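You operate a simulated robot arm through the tools that you are given. There is no shell and no other tool. Be economical: measure what you need, move in short steps, check, and stop when the job is done.

You run a simulated robot arm. Do the job below in one go: nothing can be reset, and whatever is moved stays where it is left.

JOB
Lay the mat in the teal mould, wet it out, rinse the brush.
Fine: mix from the cup in the stand; green brush, rinsed in the rinse pot, ends in the clean pot; the mat on this bench, other mats stay dry; no spills.

The check looks at the end state, three seconds after you hand in, the way a careful person would. Anything else that was tipped, shoved, dropped, spilled or broken makes it a failure.

ROBOT AND FRAMES
A 6-joint arm with a two-finger parallel gripper, fixed in place. Base frame: the origin is at the foot of the arm, x ahead of it, y to its left, z up. Lengths are in m, angles in rad, forces in N, time in s.
Its first joint turns from -1.152 to 1.152 rad. Payload 2.9 kg.
The TCP is the grasp point between the finger pads, 0.03 m short of the fingertips. In the tool frame z runs along the fingers and y along their closing line. Largest opening 0.11 m; finger width 0.02, thickness 0.01; the body of the gripper, 0.048 by 0.112 m, starts 0.055 m behind the TCP.
Orientation is that of the tool frame in the base frame, as [roll, pitch, yaw] about the fixed x, y, z axes, in that order (R = Rz(yaw) Ry(pitch) Rx(roll)). With the fingers straight down and closing along the base's y, the tool's x points along the base's -x, its y along +y and its z along -z.

CONTROLS
- The arm moves only by the tool jog_arm. Its argument "steps" is a list of rows, each a list of 6 numbers: the shift along the tool's x, y, z in units of 500 mm (1.0 is 500 mm), then the turn, a rotation vector about the tool's x, y, z in units of 120 degrees (1.0 is 120 degrees). In form: [[x, y, z, ax, ay, az], ...]. A call has 1 to 12 rows; each row is the pose to reach, as a shift and turn from the pose commanded when the call began, along the tool's axes at that moment. "claw" is the gripper command, from -1 (shut) to 1 (fully open), values between in proportion, set as the call begins (left out, the last holds). A call with a number of a shift or a turn outside -1 to 1 is refused whole. Each row takes 0.2 s and may step no farther than 0.05 m and 0.15 rad from the row before; otherwise, or with a gripper value out of range, the whole call is refused. Where a pose cannot be reached the arm comes as near as it can. A force on the tool above 40 N (or 10 N above the force at the start of the call, whichever is more), or a blocked arm, ends the call early, and 0.2 s more pass. The fingers move at their own pace (about 0.108 m/s each) and stop on an object; they squeeze with about 34 N. The grip force told is the motor's: it shows also when the fingers shut on nothing. Time passes only in rows, and 0.2 s behind the last, so rows that repeat a pose let the fingers close. The reply holds the time, the measured pose of the TCP, the force on the tool along the base axes, the opening and the grip force, in the units named above and with some noise, and new pictures: "show" is both (left out), scene, wrist or none.
- Cameras (640 x 400 px; columns grow to the right, rows downward): "scene" is fixed at [0.0745, 0.4257, 1.401]; the picture's right is [-0.81, -0.58, 0.00], its down [-0.24, 0.34, -0.91] and it looks along [0.53, -0.74, -0.41] (base axes); focal length 260 px, centre (320, 200). "wrist" rides on the gripper at [-0.036, 0, -0.057] in the tool frame; the picture's right is [0.00, -1.00, 0.00], its down [0.97, 0.00, -0.24] and it looks along [0.24, 0.00, 0.97] (tool axes); focal length 218 px, centre (320, 200).
- measure_at(camera, pixels): for up to 12 pixels [column, row] of the newest picture of that camera ("zoom" is the newest enlarged one), the place [x, y, z] in the base frame of the surface seen there, good to about 0.003 m. No time passes.
- zoom(camera, box): a new picture of the part [left, top, right, bottom] of that camera's present view, enlarged. No time passes.
- hand_in(): hands the job in; it is judged then, once.

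Work in short steps. Measure before you move; look again where a grasp or a placing could have gone wrong, and mend it. You have 80 turns and 120 pictures in all, those below and enlarged ones among them. Open the gripper and draw the arm clear of the work before you hand the job in, unless the task says otherwise; then end with one line.

The tools are called after "Call:" as a command line: name --pt "numbers of a row" for each row, then --argument value for the rest, lists and objects as JSON in quotes. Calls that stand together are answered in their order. jog_arm: Moves the arm, as the interface text tells. Its arguments: {"type":"object","properties":{"steps":{"type":"array"},"claw":{"type":"number"},"show":{"type":"string","enum":["both","scene","wrist","none"]}},"required":["steps"]} The other tools are called the same way: measure_at (camera, pixels) gives the place of the surface under pixels of a picture; zoom (camera, box) takes an enlarged picture of a part of a camera's view; hand_in () hands the job in.

At the start:

```text
time_s: 0.0
ee_pos: [0.3156, 0.0301, 1.3168]
tool_rot: [3.141, 0.003, 3.142]
force: [-0.1, -0.2, 0.1]
finger_gap: 0.1102
grip_force: 0.0
```

scene: 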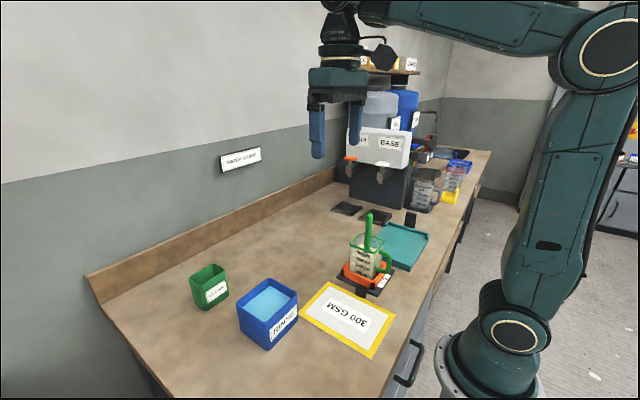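
wrist: 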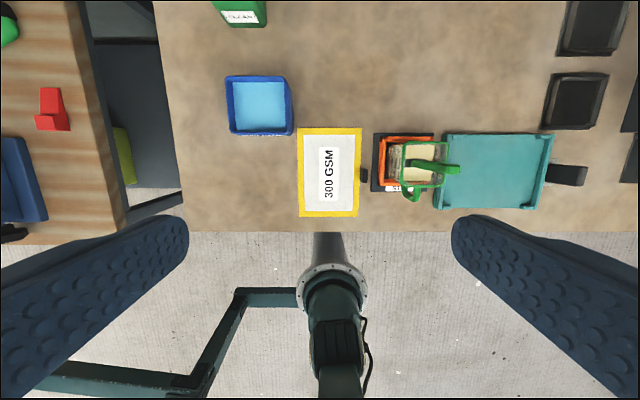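

The scene shows a mat (300 GSM) near (345,318), cup with green brush at (368,255), teal mould at (400,245), rinse pot (268,312), clean pot (210,287). I zoom in to look closely.

Call:
zoom --camera "scene" --box '[180, 190, 440, 370]'

Call:
zoom --camera "wrist" --box '[280, 100, 600, 240]'

Call:
zoom --camera "scene" --box '[320, 60, 500, 230]'

Call:
measure_at --camera "wrist" --pixels '[[301, 131], [358, 131], [357, 214], [301, 214], [330, 190], [445, 137], [550, 137], [541, 207], [440, 205], [495, 170], [262, 105], [240, 15]]'

Call:
measure_at --camera "scene" --pixels '[[367, 218], [366, 235], [385, 262], [352, 242], [358, 275], [382, 282], [362, 292], [268, 300], [210, 272], [411, 218], [240, 312], [298, 292]]'

```text
2.22 times, centred on (310, 280) of scene
```

zoom: 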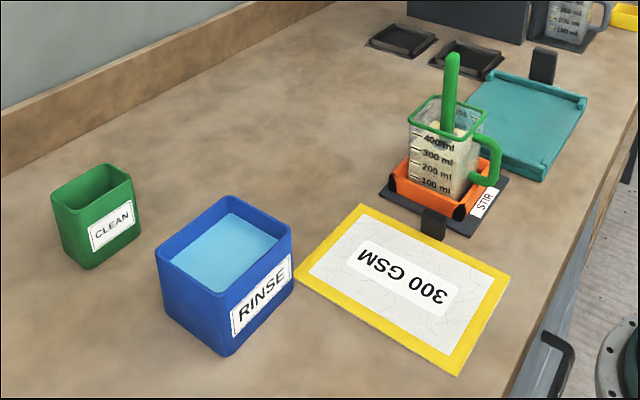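

```text
2.00 times, centred on (440, 170) of wrist
```

zoom: 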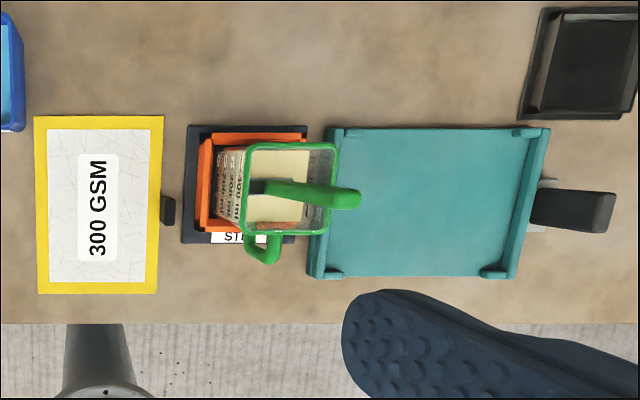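

```text
2.35 times, centred on (410, 145) of scene
```

zoom: 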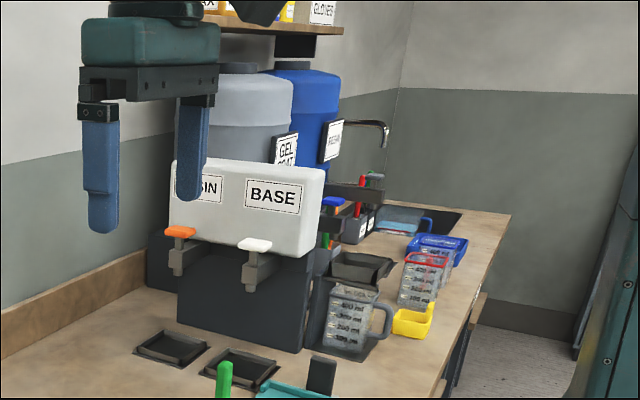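

```text
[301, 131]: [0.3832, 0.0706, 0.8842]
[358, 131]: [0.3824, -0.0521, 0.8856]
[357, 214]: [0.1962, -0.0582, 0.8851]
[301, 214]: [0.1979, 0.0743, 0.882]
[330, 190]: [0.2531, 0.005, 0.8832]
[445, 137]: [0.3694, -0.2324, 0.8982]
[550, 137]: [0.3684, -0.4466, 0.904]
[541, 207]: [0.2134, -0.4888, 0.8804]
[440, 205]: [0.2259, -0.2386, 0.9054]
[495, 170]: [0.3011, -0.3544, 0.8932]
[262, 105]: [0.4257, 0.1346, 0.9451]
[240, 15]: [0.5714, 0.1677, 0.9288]
```

```text
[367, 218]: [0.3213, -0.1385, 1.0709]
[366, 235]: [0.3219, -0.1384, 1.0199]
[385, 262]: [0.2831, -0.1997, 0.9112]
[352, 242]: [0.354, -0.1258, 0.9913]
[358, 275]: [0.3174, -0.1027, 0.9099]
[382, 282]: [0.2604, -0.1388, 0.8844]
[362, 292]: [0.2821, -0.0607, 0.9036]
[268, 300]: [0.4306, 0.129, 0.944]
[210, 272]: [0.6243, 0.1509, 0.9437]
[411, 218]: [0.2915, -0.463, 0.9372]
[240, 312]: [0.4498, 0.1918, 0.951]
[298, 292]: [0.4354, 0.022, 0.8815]
```

Table is at z≈0.88, the mat is 0.188 (x) by 0.127 (y), lying flat with a small black upright tab near (362,292). I lower over the mat for a closer look at the tab.

Call:
jog_arm --pt "0 -0.02 0.08 0 0 0" --pt "0 -0.04 0.17 0 0 0" --pt "0 -0.06 0.25 0 0 0" --pt "0 -0.06 0.34 0 0 0" --show "wrist"

```text
time_s: 1.0
ee_pos: [0.3174, -0.0006, 1.1459]
tool_rot: [-3.141, 0.002, -3.141]
force: [0.3, -0.5, 0.1]
finger_gap: 0.11
grip_force: 0.1
```

wrist: 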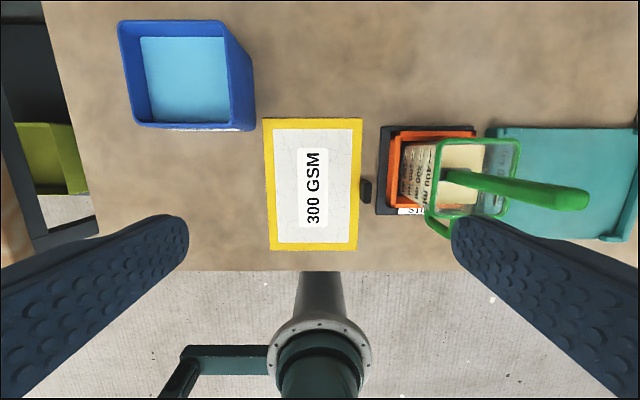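

Call:
zoom --camera "wrist" --box '[250, 100, 450, 260]'

Call:
zoom --camera "scene" --box '[320, 220, 440, 300]'

Call:
measure_at --camera "wrist" --pixels '[[366, 180], [361, 183], [371, 202], [267, 121], [359, 121], [354, 247], [272, 247], [315, 240], [250, 200], [372, 150]]'

```text
2.50 times, centred on (350, 180) of wrist
```

zoom: 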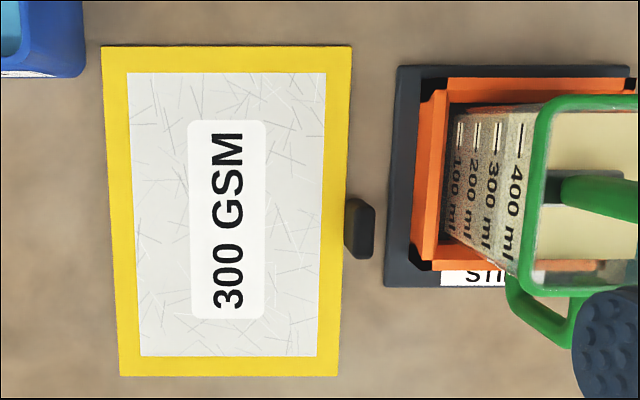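

```text
5.00 times, centred on (380, 260) of scene
```

zoom: 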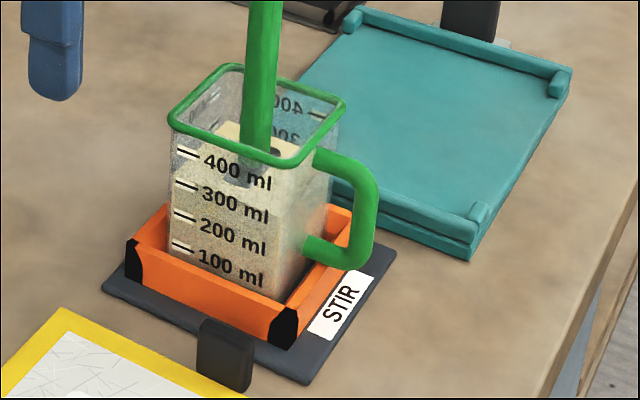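

```text
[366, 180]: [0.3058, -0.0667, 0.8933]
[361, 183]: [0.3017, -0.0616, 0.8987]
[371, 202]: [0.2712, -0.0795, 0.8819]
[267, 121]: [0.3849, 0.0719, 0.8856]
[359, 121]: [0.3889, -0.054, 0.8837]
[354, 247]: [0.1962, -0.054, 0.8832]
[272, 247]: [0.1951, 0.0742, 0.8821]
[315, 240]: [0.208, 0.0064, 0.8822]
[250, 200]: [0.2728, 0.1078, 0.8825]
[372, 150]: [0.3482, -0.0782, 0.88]
```

The tab (x≈0.278–0.303, y≈-0.055…-0.07, top ≈0.903) is fixed to the mat's edge, so it's the grip. Next I rise and look down over the mould and cup.

Call:
jog_arm --pt "0 -0.02 -0.08 0 0 0" --pt "0 -0.1 -0.14 0 0 0" --pt "0 -0.2 -0.14 0 0 0" --pt "0 -0.3 -0.14 0 0 0" --pt "0 -0.4 -0.14 0 0 0" --pt "0 -0.5 -0.14 0 0 0" --pt "0 -0.6 -0.14 0 0 0" --show "both"

```text
time_s: 2.6
ee_pos: [0.3178, -0.2977, 1.2155]
tool_rot: [-3.141, 0.001, -3.14]
force: [-0.1, -0.7, 0.7]
finger_gap: 0.1099
grip_force: 0.1
```

scene: 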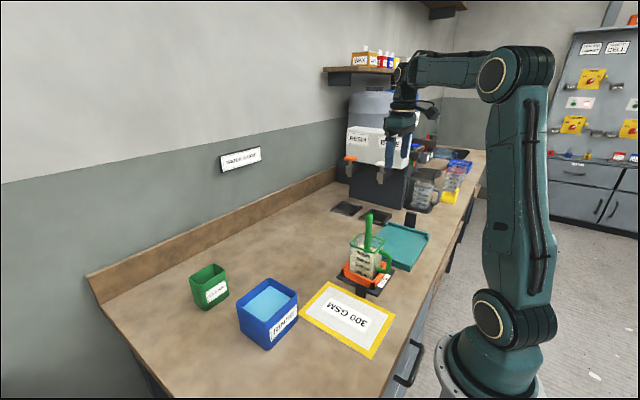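
wrist: 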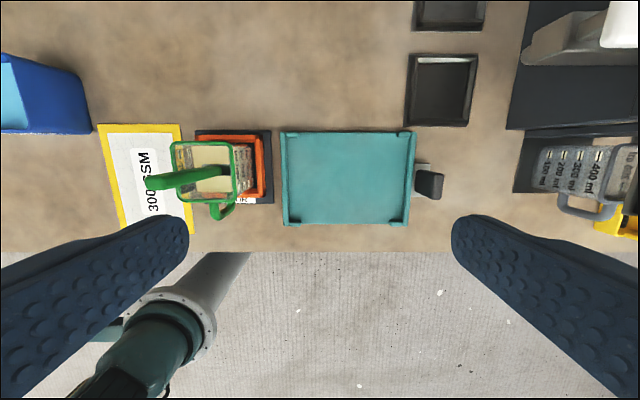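

Call:
zoom --camera "wrist" --box '[260, 110, 460, 240]'

Call:
measure_at --camera "wrist" --pixels '[[292, 140], [404, 140], [399, 214], [292, 218], [345, 180], [283, 180], [409, 180], [345, 134], [345, 224], [407, 215], [340, 230], [428, 183]]'

Call:
measure_at --camera "wrist" --pixels '[[155, 183], [190, 178], [222, 171], [176, 145], [233, 144], [236, 196], [178, 194], [220, 212], [267, 180], [205, 155], [200, 190]]'

```text
3.08 times, centred on (360, 175) of wrist
```

zoom: 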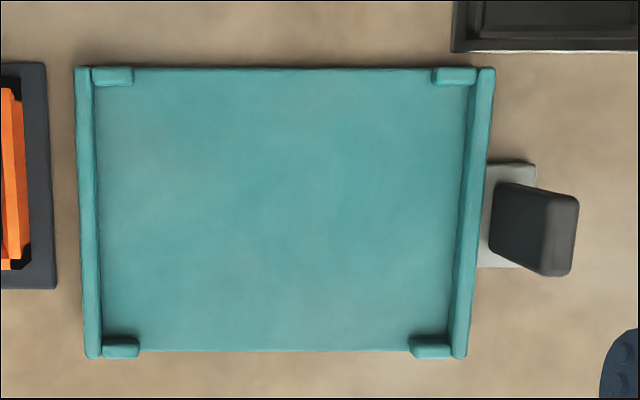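

```text
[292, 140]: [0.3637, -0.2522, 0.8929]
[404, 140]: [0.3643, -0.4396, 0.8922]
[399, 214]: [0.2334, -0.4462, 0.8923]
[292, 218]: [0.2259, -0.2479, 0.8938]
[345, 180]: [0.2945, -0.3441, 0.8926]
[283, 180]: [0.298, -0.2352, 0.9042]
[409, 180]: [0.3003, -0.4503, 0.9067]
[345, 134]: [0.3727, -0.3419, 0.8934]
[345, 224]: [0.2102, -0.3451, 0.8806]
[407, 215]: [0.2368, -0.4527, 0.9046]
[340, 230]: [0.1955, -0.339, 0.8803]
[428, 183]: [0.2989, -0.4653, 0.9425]
```

```text
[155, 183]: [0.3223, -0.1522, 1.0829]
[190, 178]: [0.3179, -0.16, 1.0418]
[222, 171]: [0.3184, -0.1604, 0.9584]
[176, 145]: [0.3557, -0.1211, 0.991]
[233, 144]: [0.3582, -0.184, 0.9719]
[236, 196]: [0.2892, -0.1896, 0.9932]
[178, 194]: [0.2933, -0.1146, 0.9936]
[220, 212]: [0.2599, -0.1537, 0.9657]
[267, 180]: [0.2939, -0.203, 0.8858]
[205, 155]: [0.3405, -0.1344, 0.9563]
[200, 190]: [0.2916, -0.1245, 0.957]
```

Mould floor is z≈0.892, interior x 0.226–0.366, y -0.241…-0.447 (centre ≈0.296,-0.344), so the mat fits with its long side along y and the tab on the near side. I turn the tool +90° and go over the tab.

Call:
jog_arm --pt "0.005 0.05 0 0 0 -0.068" --pt "0.01 0.1 0 0 0 -0.136" --pt "0.015 0.15 0 0 0 -0.204" --pt "0.02 0.2 0 0 0 -0.272" --pt "0.025 0.26 0 0 0 -0.34" --pt "0.03 0.32 0 0 0 -0.408" --pt "0.035 0.38 0 0 0 -0.476" --pt "0.04 0.43 0 0 0 -0.544" --pt "0.05 0.4714 0 0 0 -0.612" --pt "0.0576 0.4714 0.05 0 0 -0.68" --pt "0.0576 0.4714 0.131 0 0 -0.75" --show "wrist" --claw 0

```text
time_s: 5.0
ee_pos: [0.2869, -0.0657, 1.153]
tool_rot: [-3.14, 0.0, -1.567]
force: [-0.5, 0.1, -0.3]
finger_gap: 0.055
grip_force: 0.0
```

wrist: 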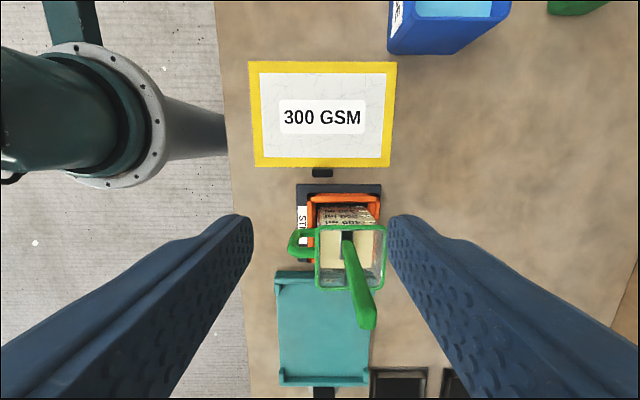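

The tab is seen at (322,173) straight below between the fingers. I descend to z≈1.0 and re-measure.

Call:
jog_arm --pt "0 0 0.1 0 0 0" --pt "0 0 0.2 0 0 0" --pt "0 0 0.3 0 0 0" --show "both"

```text
time_s: 5.8
ee_pos: [0.286, -0.0634, 1.0007]
tool_rot: [-3.141, -0.001, -1.569]
force: [0.4, -0.5, 0.1]
finger_gap: 0.0549
grip_force: 0.0
```

scene: 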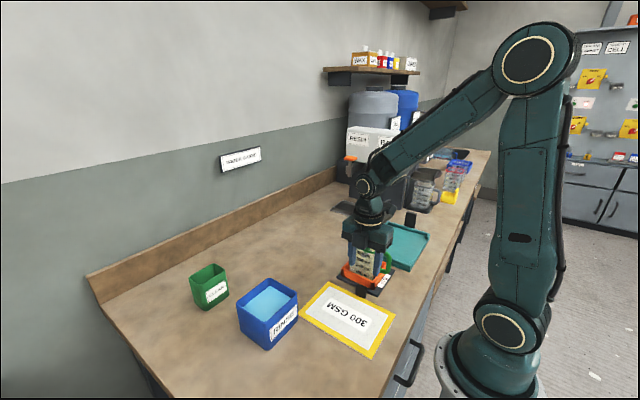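
wrist: 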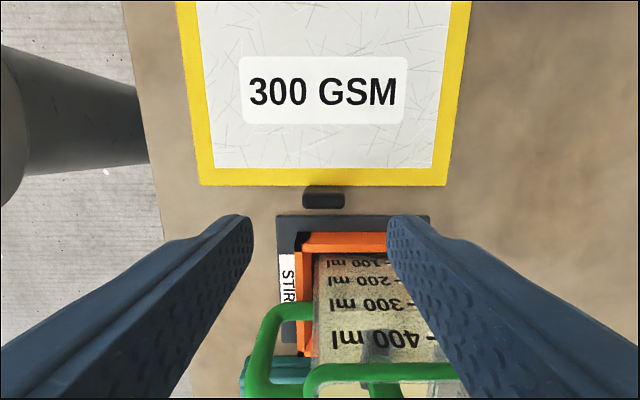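

I measure the tab, now at (323,197), and mat edges.

Call:
zoom --camera "wrist" --box '[270, 170, 380, 240]'

Call:
measure_at --camera "wrist" --pixels '[[306, 190], [323, 190], [340, 190], [323, 198], [323, 206], [323, 187], [323, 182], [206, 184], [440, 184], [323, 213], [306, 205], [340, 205]]'

```text
5.71 times, centred on (325, 205) of wrist
```

zoom: 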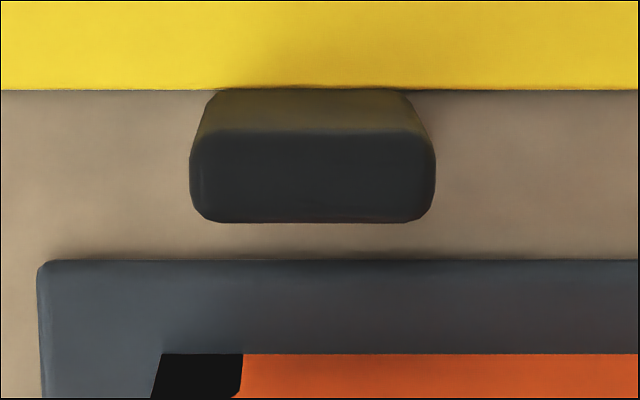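

```text
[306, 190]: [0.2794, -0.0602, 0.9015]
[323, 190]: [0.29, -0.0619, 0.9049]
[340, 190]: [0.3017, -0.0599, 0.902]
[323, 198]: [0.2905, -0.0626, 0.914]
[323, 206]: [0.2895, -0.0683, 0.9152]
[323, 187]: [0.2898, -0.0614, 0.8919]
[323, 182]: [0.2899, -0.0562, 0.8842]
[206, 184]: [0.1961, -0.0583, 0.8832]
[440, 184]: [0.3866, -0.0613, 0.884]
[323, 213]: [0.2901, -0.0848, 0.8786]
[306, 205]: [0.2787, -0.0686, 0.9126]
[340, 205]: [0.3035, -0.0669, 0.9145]
```

The tab spans x 0.277–0.304, y -0.060…-0.071, top 0.915. I descend to z≈0.919 around it and close.

Call:
jog_arm --pt "0.004 -0.009 0.06 0 0 0" --pt "0.004 -0.009 0.12 0 0 0" --pt "0.004 -0.009 0.163 0 0 0" --show "wrist"

Call:
jog_arm --pt "0 0 0 0 0 0" --pt "0 0 0 0 0 0" --pt "0 0 0 0 0 0" --claw -1 --show "wrist"

```text
time_s: 6.6
ee_pos: [0.2887, -0.0662, 0.919]
tool_rot: [-3.14, 0.0, -1.57]
force: [1.0, -0.8, 0.8]
finger_gap: 0.055
grip_force: 0.1
```

wrist: 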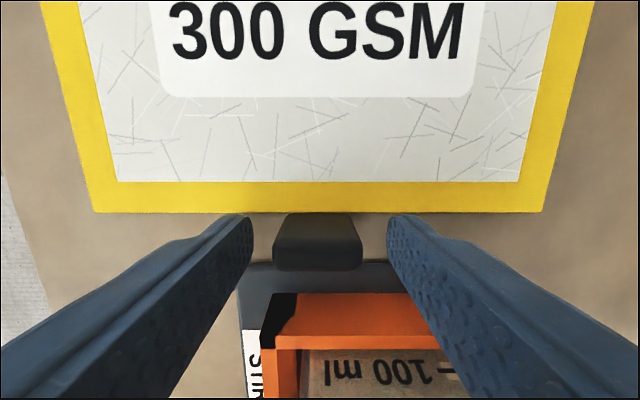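

```text
time_s: 7.4
ee_pos: [0.2904, -0.0667, 0.9182]
tool_rot: [-3.138, 0.001, -1.571]
force: [0.1, -0.2, -0.2]
finger_gap: 0.0289
grip_force: 34.0
```

wrist: 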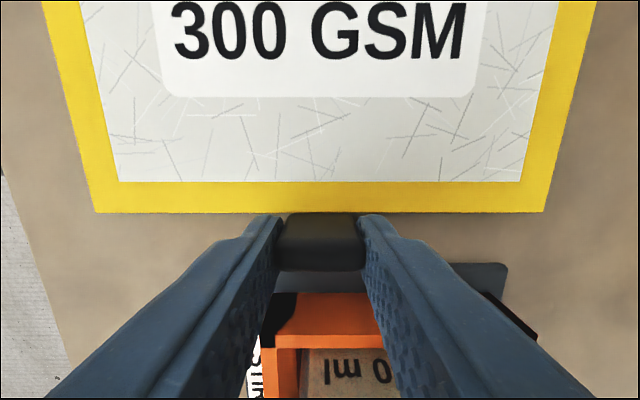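

The fingers hold the tab (gap 0.0289, 34 N). I lift a little and check the mat follows.

Call:
jog_arm --pt "0 0 -0.02 0 0 0" --pt "0 0 -0.05 0 0 0" --pt "0 0 -0.1 0 0 0" --pt "0 0 -0.16 0 0 0" --show "both"

```text
time_s: 8.4
ee_pos: [0.2926, -0.0664, 0.9985]
tool_rot: [-3.141, 0.001, -1.57]
force: [0.4, 0.6, 0.5]
finger_gap: 0.0
grip_force: 34.3
```

scene: 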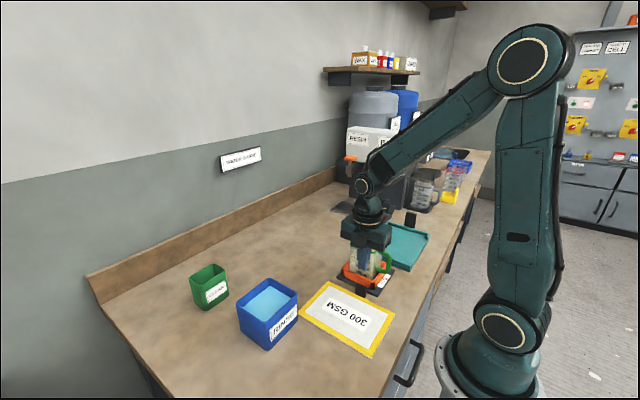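
wrist: 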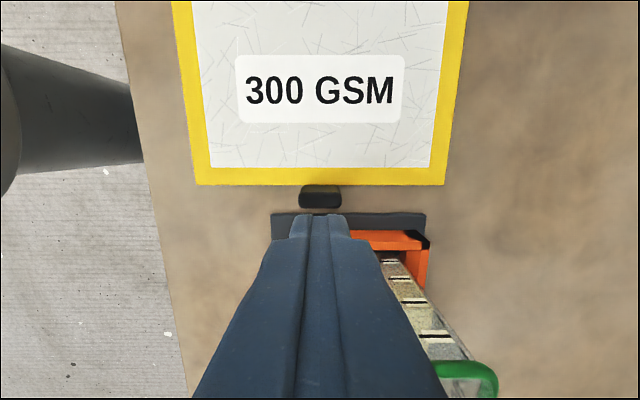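

The fingers slipped off: gap 0, the mat stayed put. Gripping across the tab's thickness should hold better, but the cup is too near for that. I measure to see whether to slide the mat a bit toward +y first.

Call:
measure_at --camera "wrist" --pixels '[[302, 190], [320, 190], [338, 190], [320, 204], [302, 203], [338, 203], [203, 184], [438, 184], [320, 183]]'

Call:
measure_at --camera "scene" --pixels '[[268, 345], [298, 318], [328, 283], [303, 318], [373, 355], [392, 307], [268, 350]]'

Call:
zoom --camera "wrist" --box '[260, 160, 380, 230]'

```text
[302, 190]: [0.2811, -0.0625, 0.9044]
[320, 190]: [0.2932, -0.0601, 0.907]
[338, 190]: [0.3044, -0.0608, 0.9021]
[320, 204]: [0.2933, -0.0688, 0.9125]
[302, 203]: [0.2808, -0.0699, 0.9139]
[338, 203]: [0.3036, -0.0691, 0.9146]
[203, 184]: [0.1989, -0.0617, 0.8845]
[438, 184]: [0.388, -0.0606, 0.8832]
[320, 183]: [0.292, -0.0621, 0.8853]
```

```text
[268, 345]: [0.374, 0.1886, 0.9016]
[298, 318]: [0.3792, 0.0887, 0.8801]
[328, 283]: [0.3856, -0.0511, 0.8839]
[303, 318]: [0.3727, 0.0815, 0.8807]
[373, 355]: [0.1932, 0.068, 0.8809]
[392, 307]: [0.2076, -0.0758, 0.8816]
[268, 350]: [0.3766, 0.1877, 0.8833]
```

```text
5.33 times, centred on (320, 195) of wrist
```

zoom: 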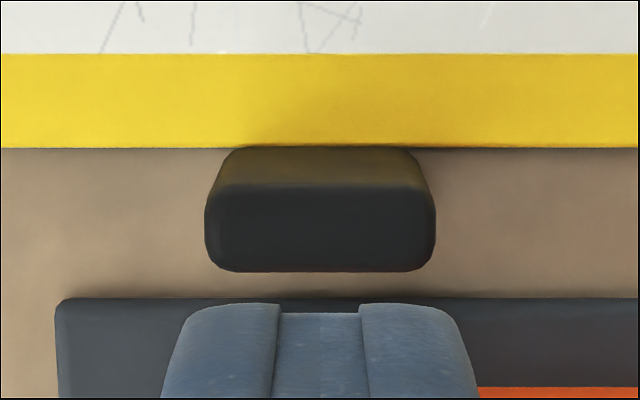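

The tab moved with the mat (2 mm), so it's one piece. I regrip across the tab at the same height and only slide the mat -x 22 mm, then +y 25 mm (the rinse pot starts at x≈0.375).

Call:
jog_arm --pt "0 0 0 0 0 0" --pt "0 0 0.06 0 0 0" --pt "0 0 0.12 0 0 0" --pt "0 0 0.159 0 0 0" --claw 0 --show "none"

Call:
jog_arm --pt "0 0 0 0 0 0" --pt "0 0 0 0 0 0" --pt "0 0 0 0 0 0" --pt "0 0.011 0 0 0 0" --pt "0 0.022 0 0 0 0" --pt "0 0.033 0 0 0 0" --pt "0 0.044 0 0 0 0" --pt "-0.012 0.044 0 0 0 0" --pt "-0.025 0.044 0 0 0 0" --pt "-0.037 0.044 0 0 0 0" --pt "-0.05 0.044 0 0 0 0" --claw -1 --show "both"

```text
time_s: 9.4
ee_pos: [0.2908, -0.0655, 0.9213]
tool_rot: [-3.139, -0.001, -1.57]
force: [-0.2, 0.1, -0.1]
finger_gap: 0.0549
grip_force: 0.1
```

```text
time_s: 11.8
ee_pos: [0.2686, -0.0411, 0.9187]
tool_rot: [3.141, -0.001, -1.57]
force: [-0.3, -4.8, 10.9]
finger_gap: 0.0288
grip_force: 33.7
```

scene: 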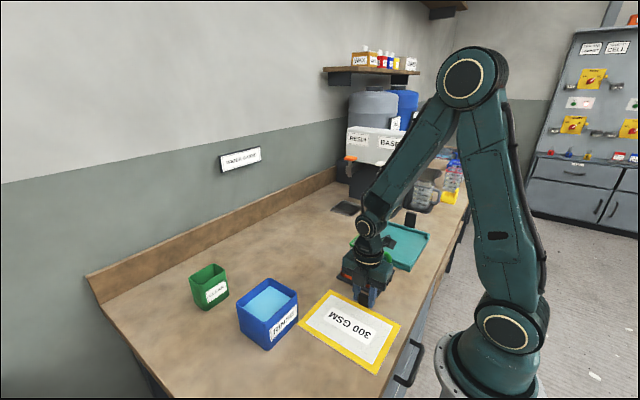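
wrist: 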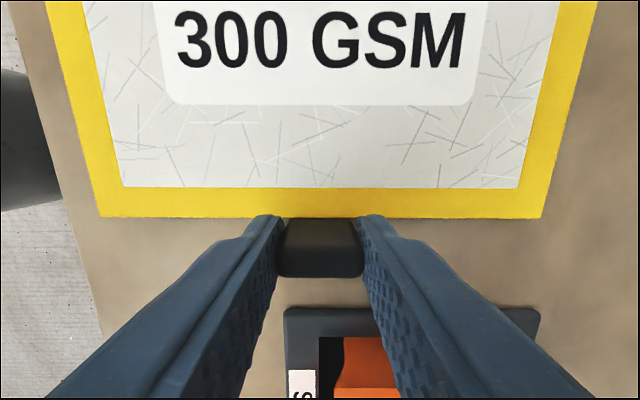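

The mat slid; tab now near (0.269,-0.041). I open, rise and turn the tool back 90° to close along y.

Call:
jog_arm --pt "0 0 0 0 0 0" --pt "0 0 0 0 0 0" --pt "0 0 -0.08 0 0 0" --pt "0 0 -0.16 0 0 0" --pt "0 0 -0.24 0 0 0.04" --pt "0 0 -0.32 0 0 0.11" --pt "0 0 -0.32 0 0 0.18" --pt "0 0 -0.32 0 0 0.25" --pt "0 0 -0.32 0 0 0.32" --pt "0 0 -0.32 0 0 0.39" --pt "0 0 -0.32 0 0 0.46" --pt "0 0 -0.32 0 0 0.53" --claw 0 --show "none"

Call:
jog_arm --pt "0 0 0 0 0 0.07" --pt "0 0 0 0 0 0.14" --pt "0 0 0 0 0 0.22" --pt "0 0 0.1 0 0 0.22" --show "wrist"

```text
time_s: 14.4
ee_pos: [0.27, -0.0412, 1.078]
tool_rot: [3.14, 0.002, -2.684]
force: [0.4, 0.4, 0.6]
finger_gap: 0.0549
grip_force: 0.0
```

```text
refused: row 3 steps farther than a row can; nothing moved
```

Row 3's turn was too large; I redo it in smaller turns.

Call:
jog_arm --pt "0 0 0 0 0 0.055" --pt "0 0 0 0 0 0.11" --pt "0 0 0 0 0 0.165" --pt "0 0 0 0 0 0.22" --pt "0 0 0.1 0 0 0.22" --show "wrist"

```text
time_s: 15.6
ee_pos: [0.2662, -0.0422, 1.0298]
tool_rot: [-3.141, 0.002, 3.139]
force: [0.2, 0.5, -0.2]
finger_gap: 0.0548
grip_force: 0.0
```

wrist: 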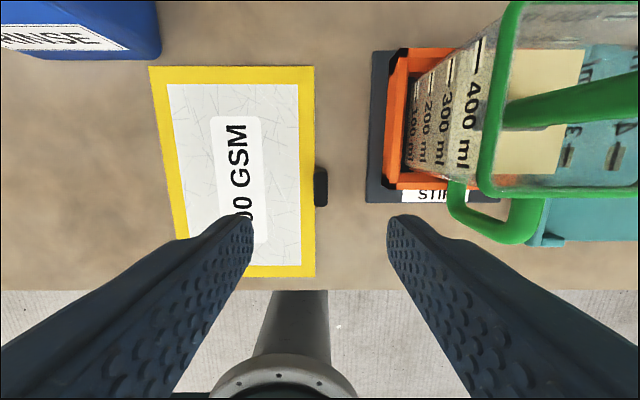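

I measure the tab at (321,187) and the clearances to the stand.

Call:
measure_at --camera "wrist" --pixels '[[324, 172], [324, 187], [324, 202], [317, 187], [327, 187], [313, 187], [314, 70], [314, 272], [370, 187], [385, 187], [155, 68], [190, 272]]'

Call:
zoom --camera "wrist" --box '[270, 140, 380, 230]'

```text
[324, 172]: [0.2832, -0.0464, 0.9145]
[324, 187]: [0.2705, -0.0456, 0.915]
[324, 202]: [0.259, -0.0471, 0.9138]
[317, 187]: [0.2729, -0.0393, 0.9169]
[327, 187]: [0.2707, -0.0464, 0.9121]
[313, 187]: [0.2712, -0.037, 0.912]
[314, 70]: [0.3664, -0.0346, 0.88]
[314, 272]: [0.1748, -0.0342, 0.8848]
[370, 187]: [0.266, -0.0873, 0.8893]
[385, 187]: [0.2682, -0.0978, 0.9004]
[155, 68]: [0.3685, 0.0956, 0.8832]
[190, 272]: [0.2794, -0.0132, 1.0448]
```

```text
4.44 times, centred on (325, 185) of wrist
```

zoom: 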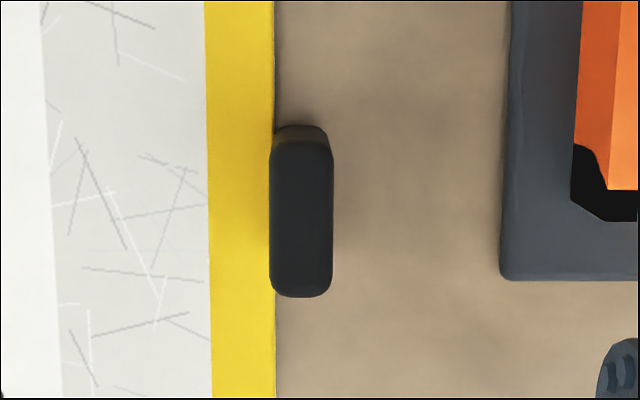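

Tab centre (0.271,-0.0415). I descend to z≈0.917, straddling it along y, and close.

Call:
jog_arm --pt "-0.01 0.001 0.06 0 0 0" --pt "-0.01 0.001 0.14 0 0 0" --pt "-0.01 0.001 0.19 0 0 0" --pt "-0.01 0.001 0.226 0 0 0" --show "none"

Call:
jog_arm --pt "0 0 0 0 0 0" --pt "0 0 0 0 0 0" --pt "0 0 0 0 0 0" --pt "0 0 0 0 0 0" --pt "0 0 -0.01 0 0 0" --pt "0 0 -0.02 0 0 0" --claw -1 --show "both"

```text
time_s: 16.6
ee_pos: [0.2745, -0.0423, 0.9147]
tool_rot: [-3.141, 0.001, 3.141]
force: [1.1, -1.5, 0.2]
finger_gap: 0.055
grip_force: 0.0
```

```text
time_s: 18.0
ee_pos: [0.2752, -0.0418, 0.9254]
tool_rot: [3.141, 0.001, -3.139]
force: [0.7, -0.2, -0.9]
finger_gap: 0.0111
grip_force: 33.7
```

scene: 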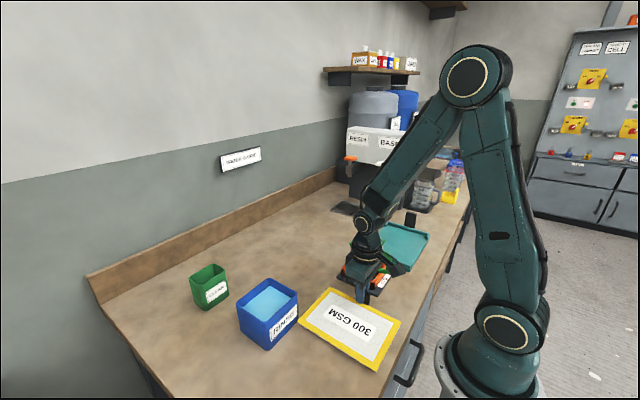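
wrist: 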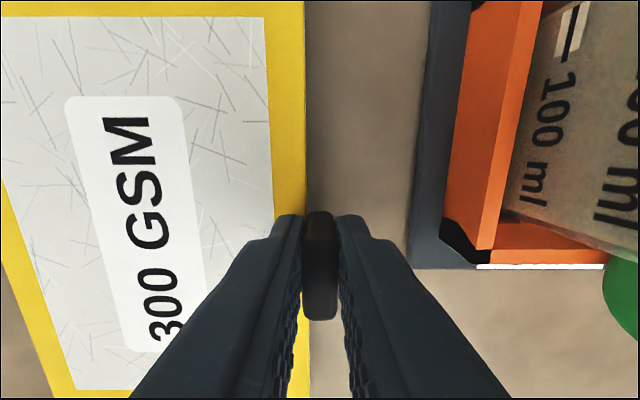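

The mat lifts level with gap 0.0111. I lift on to z≈1.2.

Call:
jog_arm --pt "0 0 -0.03 0 0 0" --pt "0 0 -0.07 0 0 0" --pt "0 0 -0.12 0 0 0" --pt "0 0 -0.17 0 0 0" --pt "0 0 -0.22 0 0 0" --pt "0 0 -0.27 0 0 0" --pt "0 0 -0.32 0 0 0" --pt "0 0 -0.37 0 0 0" --pt "0 0 -0.42 0 0 0" --pt "0 0 -0.47 0 0 0" --pt "0 0 -0.52 0 0 0" --pt "0 0 -0.55 0 0 0" --show "both"

```text
time_s: 20.6
ee_pos: [0.2759, -0.0395, 1.1999]
tool_rot: [3.141, 0.003, -3.14]
force: [1.3, -0.6, -0.1]
finger_gap: 0.0111
grip_force: 33.7
```

scene: 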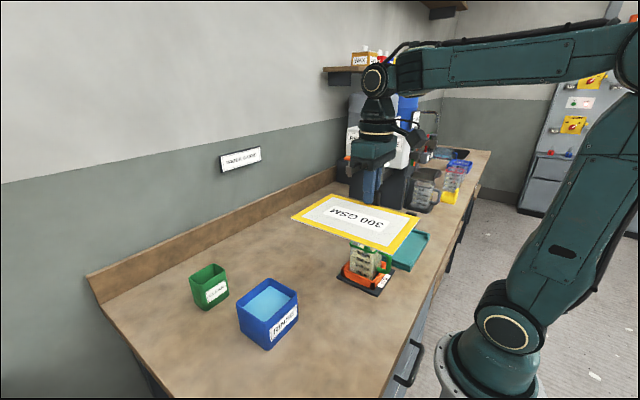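
wrist: 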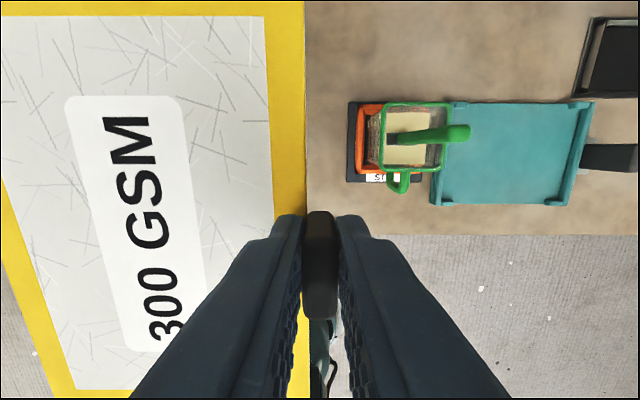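

The mat is held level. I rotate 90° clockwise while carrying it over the mould to about (0.2235,-0.348).

Call:
jog_arm --pt "0.009 -0.0514 0 0 0 0.0625" --pt "0.018 -0.1028 0 0 0 0.125" --pt "0.027 -0.154 0 0 0 0.1875" --pt "0.035 -0.206 0 0 0 0.25" --pt "0.044 -0.257 0 0 0 0.3125" --pt "0.053 -0.309 0 0 0 0.375" --pt "0.062 -0.36 0 0 0 0.4375" --pt "0.07 -0.411 0 0 0 0.5" --pt "0.079 -0.463 0 0 0 0.5625" --pt "0.088 -0.514 0 0 0 0.625" --pt "0.097 -0.566 0 0 0 0.6875" --pt "0.105 -0.617 0 0 0 0.75" --show "both"

```text
time_s: 23.2
ee_pos: [0.2208, -0.3487, 1.2005]
tool_rot: [3.139, 0.0, 1.57]
force: [0.4, -0.5, -0.7]
finger_gap: 0.0112
grip_force: 34.0
```

scene: 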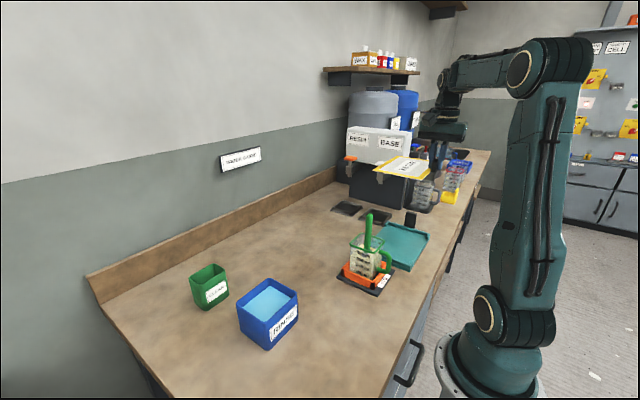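
wrist: 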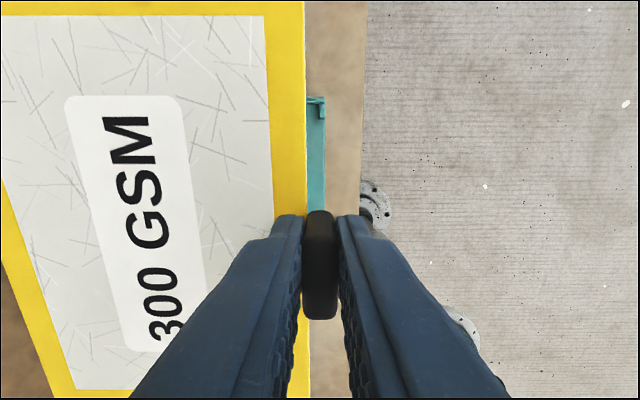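

I measure the mat's held position to set the final placement.

Call:
measure_at --camera "wrist" --pixels '[[302, 6], [302, 190], [10, 20], [10, 200], [60, 385], [295, 395], [140, 6], [150, 386], [5, 195], [315, 100]]'

Call:
measure_at --camera "scene" --pixels '[[375, 172], [393, 158], [430, 161], [417, 180], [405, 178], [382, 166]]'

Call:
zoom --camera "scene" --box '[360, 120, 480, 200]'

```text
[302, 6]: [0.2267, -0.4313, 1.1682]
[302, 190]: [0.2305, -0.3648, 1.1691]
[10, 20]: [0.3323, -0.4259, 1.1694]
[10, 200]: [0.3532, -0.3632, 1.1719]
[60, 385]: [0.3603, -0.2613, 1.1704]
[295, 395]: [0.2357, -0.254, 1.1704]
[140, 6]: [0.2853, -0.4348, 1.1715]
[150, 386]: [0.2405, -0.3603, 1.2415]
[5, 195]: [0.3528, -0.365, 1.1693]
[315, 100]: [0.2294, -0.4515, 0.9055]
```

```text
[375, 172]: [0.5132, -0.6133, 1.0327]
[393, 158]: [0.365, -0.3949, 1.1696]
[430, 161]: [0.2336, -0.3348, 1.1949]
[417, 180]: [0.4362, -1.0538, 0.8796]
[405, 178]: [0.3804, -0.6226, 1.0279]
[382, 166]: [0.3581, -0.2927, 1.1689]
```

```text
5.00 times, centred on (420, 160) of scene
```

zoom: 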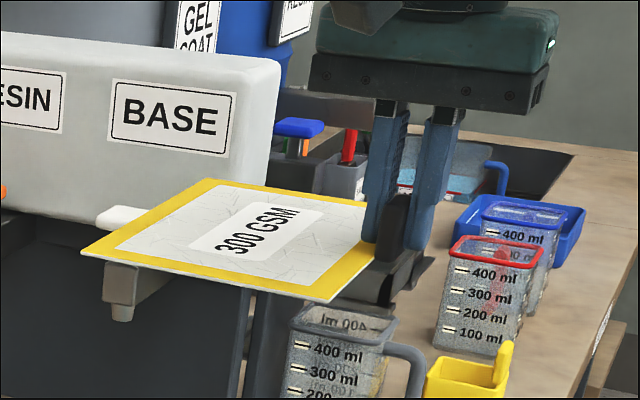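

Call:
measure_at --camera "scene" --pixels '[[374, 170.3], [377, 170], [421.5, 179], [420, 177], [397.5, 157], [398, 158]]'

Call:
zoom --camera "wrist" --box '[260, 0, 360, 60]'

```text
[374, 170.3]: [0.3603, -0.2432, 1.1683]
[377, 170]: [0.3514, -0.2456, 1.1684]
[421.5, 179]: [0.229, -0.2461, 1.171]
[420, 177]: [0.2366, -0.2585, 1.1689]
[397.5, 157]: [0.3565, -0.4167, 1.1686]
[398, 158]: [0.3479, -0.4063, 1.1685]
```

```text
6.40 times, centred on (310, 30) of wrist
```

zoom: 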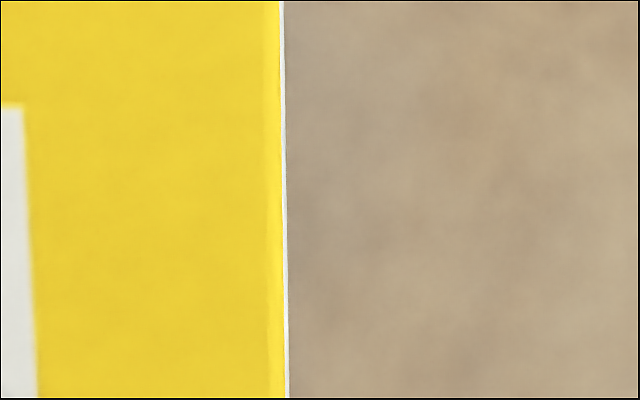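

The held mat spans x 0.228–0.361, y ≈-0.242…-0.441, nearly centred on the mould. I shift 2 mm and descend most of the way, then check.

Call:
jog_arm --pt "-0.002 0.004 0.06 0 0 0" --pt "-0.002 0.004 0.12 0 0 0" --pt "-0.002 0.004 0.18 0 0 0" --pt "-0.002 0.004 0.24 0 0 0" --pt "-0.002 0.004 0.3 0 0 0" --pt "-0.002 0.004 0.36 0 0 0" --pt "-0.002 0.004 0.42 0 0 0" --pt "-0.002 0.004 0.47 0 0 0" --show "both"

Call:
zoom --camera "scene" --box '[350, 200, 450, 280]'

```text
time_s: 25.0
ee_pos: [0.2263, -0.3482, 0.9648]
tool_rot: [3.14, 0.001, 1.573]
force: [0.0, 0.5, -0.5]
finger_gap: 0.011
grip_force: 33.9
```

scene: 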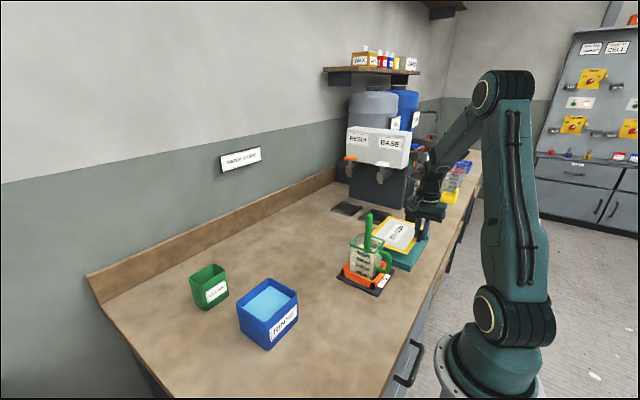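
wrist: 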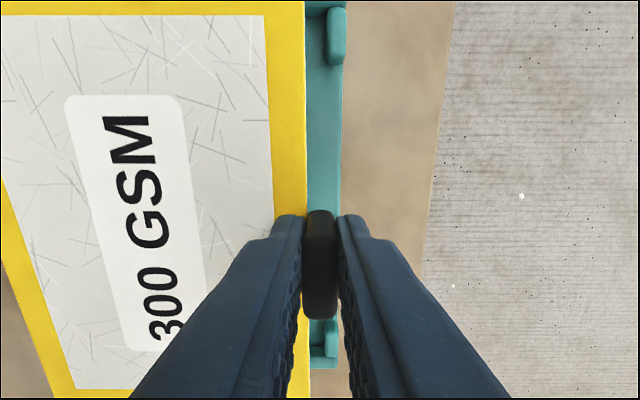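

```text
5.00 times, centred on (400, 240) of scene
```

zoom: 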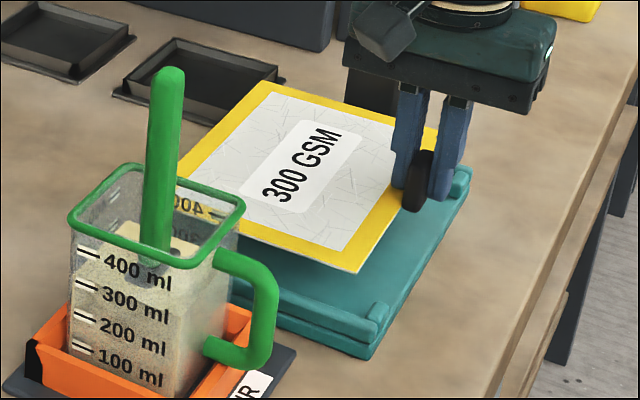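

I measure the mould's near nubs and left wall against the mat at this range.

Call:
measure_at --camera "wrist" --pixels '[[331, 30], [338, 30], [325, 30], [343, 100], [318, 343], [312, 343], [330, 330], [302, 100], [302, 6], [325, 350], [325, 364], [320, 6]]'

Call:
measure_at --camera "zoom" --pixels '[[300, 305], [365, 325], [372, 340], [375, 315], [250, 290], [357, 265], [255, 228], [462, 185], [455, 172], [345, 308]]'

```text
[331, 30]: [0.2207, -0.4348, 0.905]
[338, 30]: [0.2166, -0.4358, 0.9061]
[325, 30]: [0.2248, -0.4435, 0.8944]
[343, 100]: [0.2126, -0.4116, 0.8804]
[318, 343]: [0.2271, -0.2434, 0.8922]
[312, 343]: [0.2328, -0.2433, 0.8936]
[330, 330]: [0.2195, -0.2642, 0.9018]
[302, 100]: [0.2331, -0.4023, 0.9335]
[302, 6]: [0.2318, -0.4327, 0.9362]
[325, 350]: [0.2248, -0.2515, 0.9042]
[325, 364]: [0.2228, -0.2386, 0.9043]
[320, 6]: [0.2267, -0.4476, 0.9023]
```

```text
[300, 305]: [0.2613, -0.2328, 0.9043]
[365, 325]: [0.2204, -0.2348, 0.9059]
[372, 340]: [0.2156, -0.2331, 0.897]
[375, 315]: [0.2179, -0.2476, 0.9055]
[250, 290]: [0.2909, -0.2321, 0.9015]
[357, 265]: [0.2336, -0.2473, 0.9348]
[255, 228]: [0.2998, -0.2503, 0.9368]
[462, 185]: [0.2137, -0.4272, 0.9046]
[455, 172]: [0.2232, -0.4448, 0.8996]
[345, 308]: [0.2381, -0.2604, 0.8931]
```

Mat is centred within ~2 mm. I shift -2 mm in y, lower until it sits (mat top ≈0.896), and check force.

Call:
jog_arm --pt "-0.004 0 0.02 0 0 0" --pt "-0.004 0 0.04 0 0 0" --pt "-0.004 0 0.06 0 0 0" --pt "-0.004 0 0.072 0 0 0" --pt "-0.004 0 0.078 0 0 0" --pt "-0.004 0 0.078 0 0 0" --show "both"

Call:
zoom --camera "scene" --box '[350, 200, 450, 280]'

```text
time_s: 26.4
ee_pos: [0.225, -0.3519, 0.9276]
tool_rot: [3.14, 0.002, 1.571]
force: [-5.9, 0.0, 5.9]
finger_gap: 0.0128
grip_force: 33.9
```

scene: 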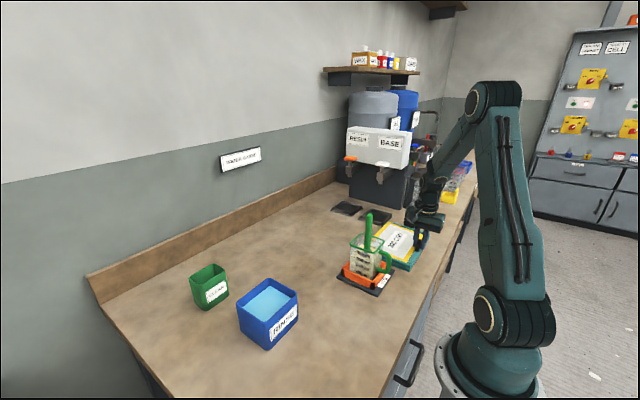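
wrist: 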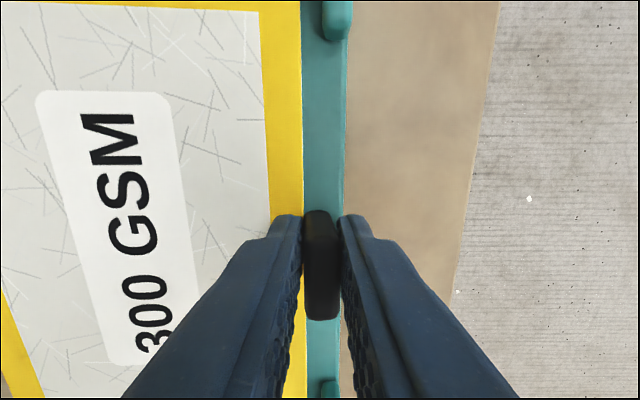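

```text
5.00 times, centred on (400, 240) of scene
```

zoom: 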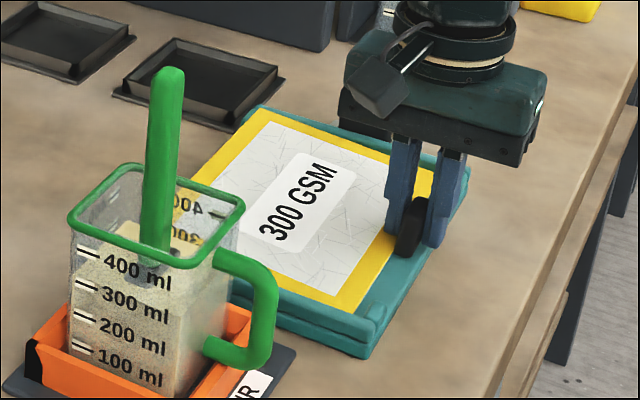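

The reading shows contact (gap 0.0128, slight tilt). I measure the mat's height across it.

Call:
measure_at --camera "wrist" --pixels '[[295, 100], [295, 15], [150, 15], [20, 50], [20, 380], [10, 200], [200, 380], [295, 200], [293, 395], [335, 15], [330, 390]]'

Call:
measure_at --camera "zoom" --pixels '[[262, 113], [255, 105], [190, 180], [255, 280], [345, 300], [352, 308], [390, 240], [240, 260], [365, 325], [242, 128], [372, 307]]'

```text
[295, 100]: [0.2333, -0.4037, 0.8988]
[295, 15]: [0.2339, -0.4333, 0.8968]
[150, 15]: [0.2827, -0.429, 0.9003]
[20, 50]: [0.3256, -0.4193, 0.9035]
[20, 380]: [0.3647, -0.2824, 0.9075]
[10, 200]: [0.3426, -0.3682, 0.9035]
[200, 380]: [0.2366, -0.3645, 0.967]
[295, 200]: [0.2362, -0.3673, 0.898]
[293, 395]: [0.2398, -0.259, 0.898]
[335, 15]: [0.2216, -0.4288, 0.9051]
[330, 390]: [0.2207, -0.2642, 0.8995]
```

```text
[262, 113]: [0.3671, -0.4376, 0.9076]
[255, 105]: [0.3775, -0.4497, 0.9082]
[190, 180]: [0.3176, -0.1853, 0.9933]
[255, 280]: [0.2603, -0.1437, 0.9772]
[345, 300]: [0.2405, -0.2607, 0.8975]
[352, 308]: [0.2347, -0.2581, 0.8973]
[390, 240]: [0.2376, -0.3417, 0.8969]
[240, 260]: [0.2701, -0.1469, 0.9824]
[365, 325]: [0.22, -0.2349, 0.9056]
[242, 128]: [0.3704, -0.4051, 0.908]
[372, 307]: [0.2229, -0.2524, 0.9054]
```

The far edge rests on the far nubs (z 0.9075 at x≈0.367) while the near edge is down (0.898). I raise 20 mm, shift -x 5 mm, and look.

Call:
jog_arm --pt "0 0 -0.02 0 0 0" --pt "0 0 -0.04 0 0 0" --pt "0 -0.01 -0.04 0 0 0" --pt "0 -0.01 -0.04 0 0 0" --show "wrist"

Call:
measure_at --camera "wrist" --pixels '[[295, 100], [295, 15], [150, 15], [20, 50], [20, 380], [10, 200], [302, 100], [335, 15]]'

Call:
zoom --camera "scene" --box '[360, 200, 440, 270]'

```text
time_s: 27.4
ee_pos: [0.2209, -0.3527, 0.9471]
tool_rot: [3.141, 0.0, 1.574]
force: [-0.8, 0.4, -0.5]
finger_gap: 0.0111
grip_force: 34.0
```

wrist: 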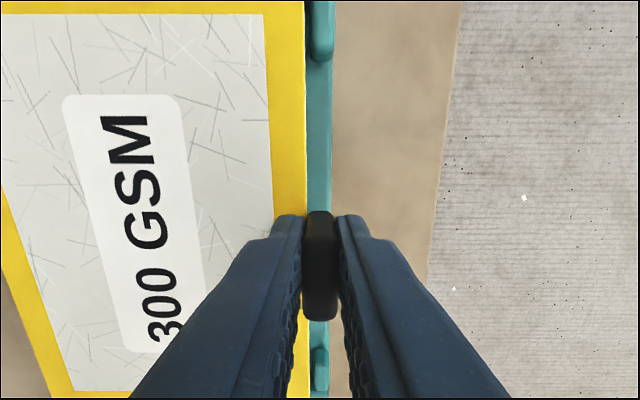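

```text
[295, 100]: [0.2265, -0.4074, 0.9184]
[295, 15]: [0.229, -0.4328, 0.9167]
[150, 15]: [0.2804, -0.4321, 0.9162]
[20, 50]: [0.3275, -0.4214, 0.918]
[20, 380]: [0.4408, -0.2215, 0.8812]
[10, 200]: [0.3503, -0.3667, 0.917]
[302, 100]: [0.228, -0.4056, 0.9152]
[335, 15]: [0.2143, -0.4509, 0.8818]
```

```text
5.71 times, centred on (400, 235) of scene
```

zoom: 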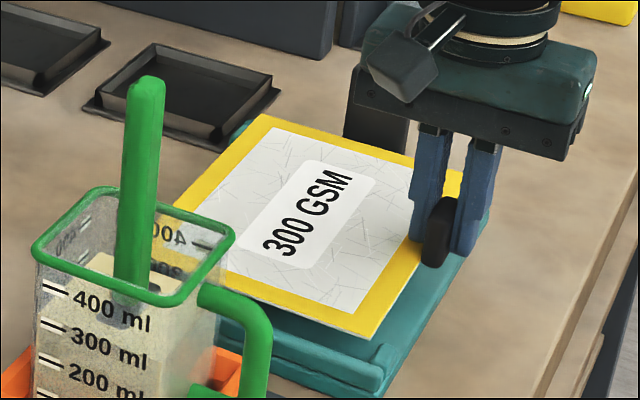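

Mat is level, near edge ≈0.2265. I lower it 21 mm.

Call:
jog_arm --pt "0 0 0.015 0 0 0" --pt "0 0 0.03 0 0 0" --pt "0 0 0.038 0 0 0" --pt "0 0 0.042 0 0 0" --show "wrist"

Call:
measure_at --camera "wrist" --pixels '[[295, 100], [295, 15], [150, 15], [20, 50], [20, 340], [10, 200], [290, 395], [335, 15]]'

Call:
zoom --camera "scene" --box '[360, 200, 440, 270]'

```text
time_s: 28.4
ee_pos: [0.2193, -0.3529, 0.9264]
tool_rot: [3.14, 0.002, 1.571]
force: [-0.7, 0.2, 9.9]
finger_gap: 0.0111
grip_force: 34.3
```

wrist: 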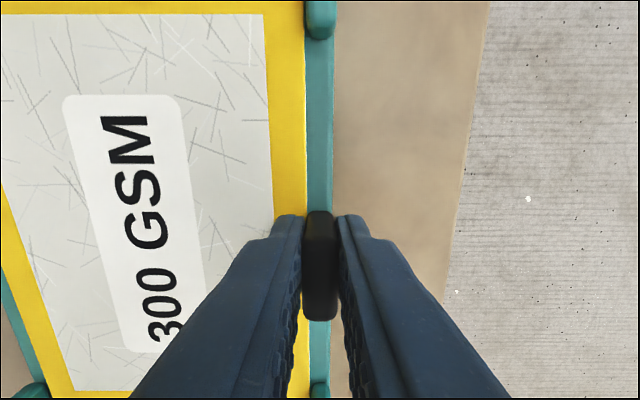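

```text
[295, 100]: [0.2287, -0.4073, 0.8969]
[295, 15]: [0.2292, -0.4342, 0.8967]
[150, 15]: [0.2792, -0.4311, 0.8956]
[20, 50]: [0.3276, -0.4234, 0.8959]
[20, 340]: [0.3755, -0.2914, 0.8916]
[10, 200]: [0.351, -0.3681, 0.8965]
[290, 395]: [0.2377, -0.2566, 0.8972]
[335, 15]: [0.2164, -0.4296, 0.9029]
```

```text
5.71 times, centred on (400, 235) of scene
```

zoom: 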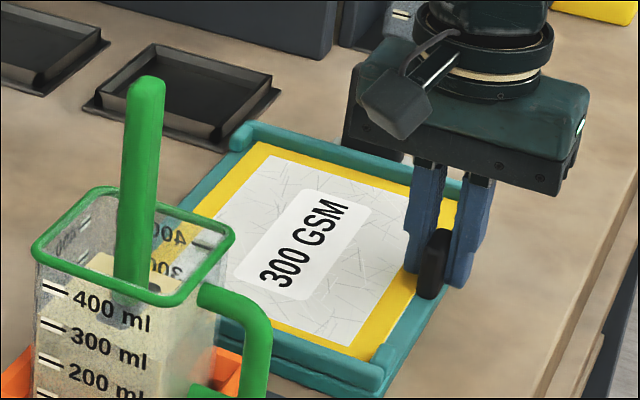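

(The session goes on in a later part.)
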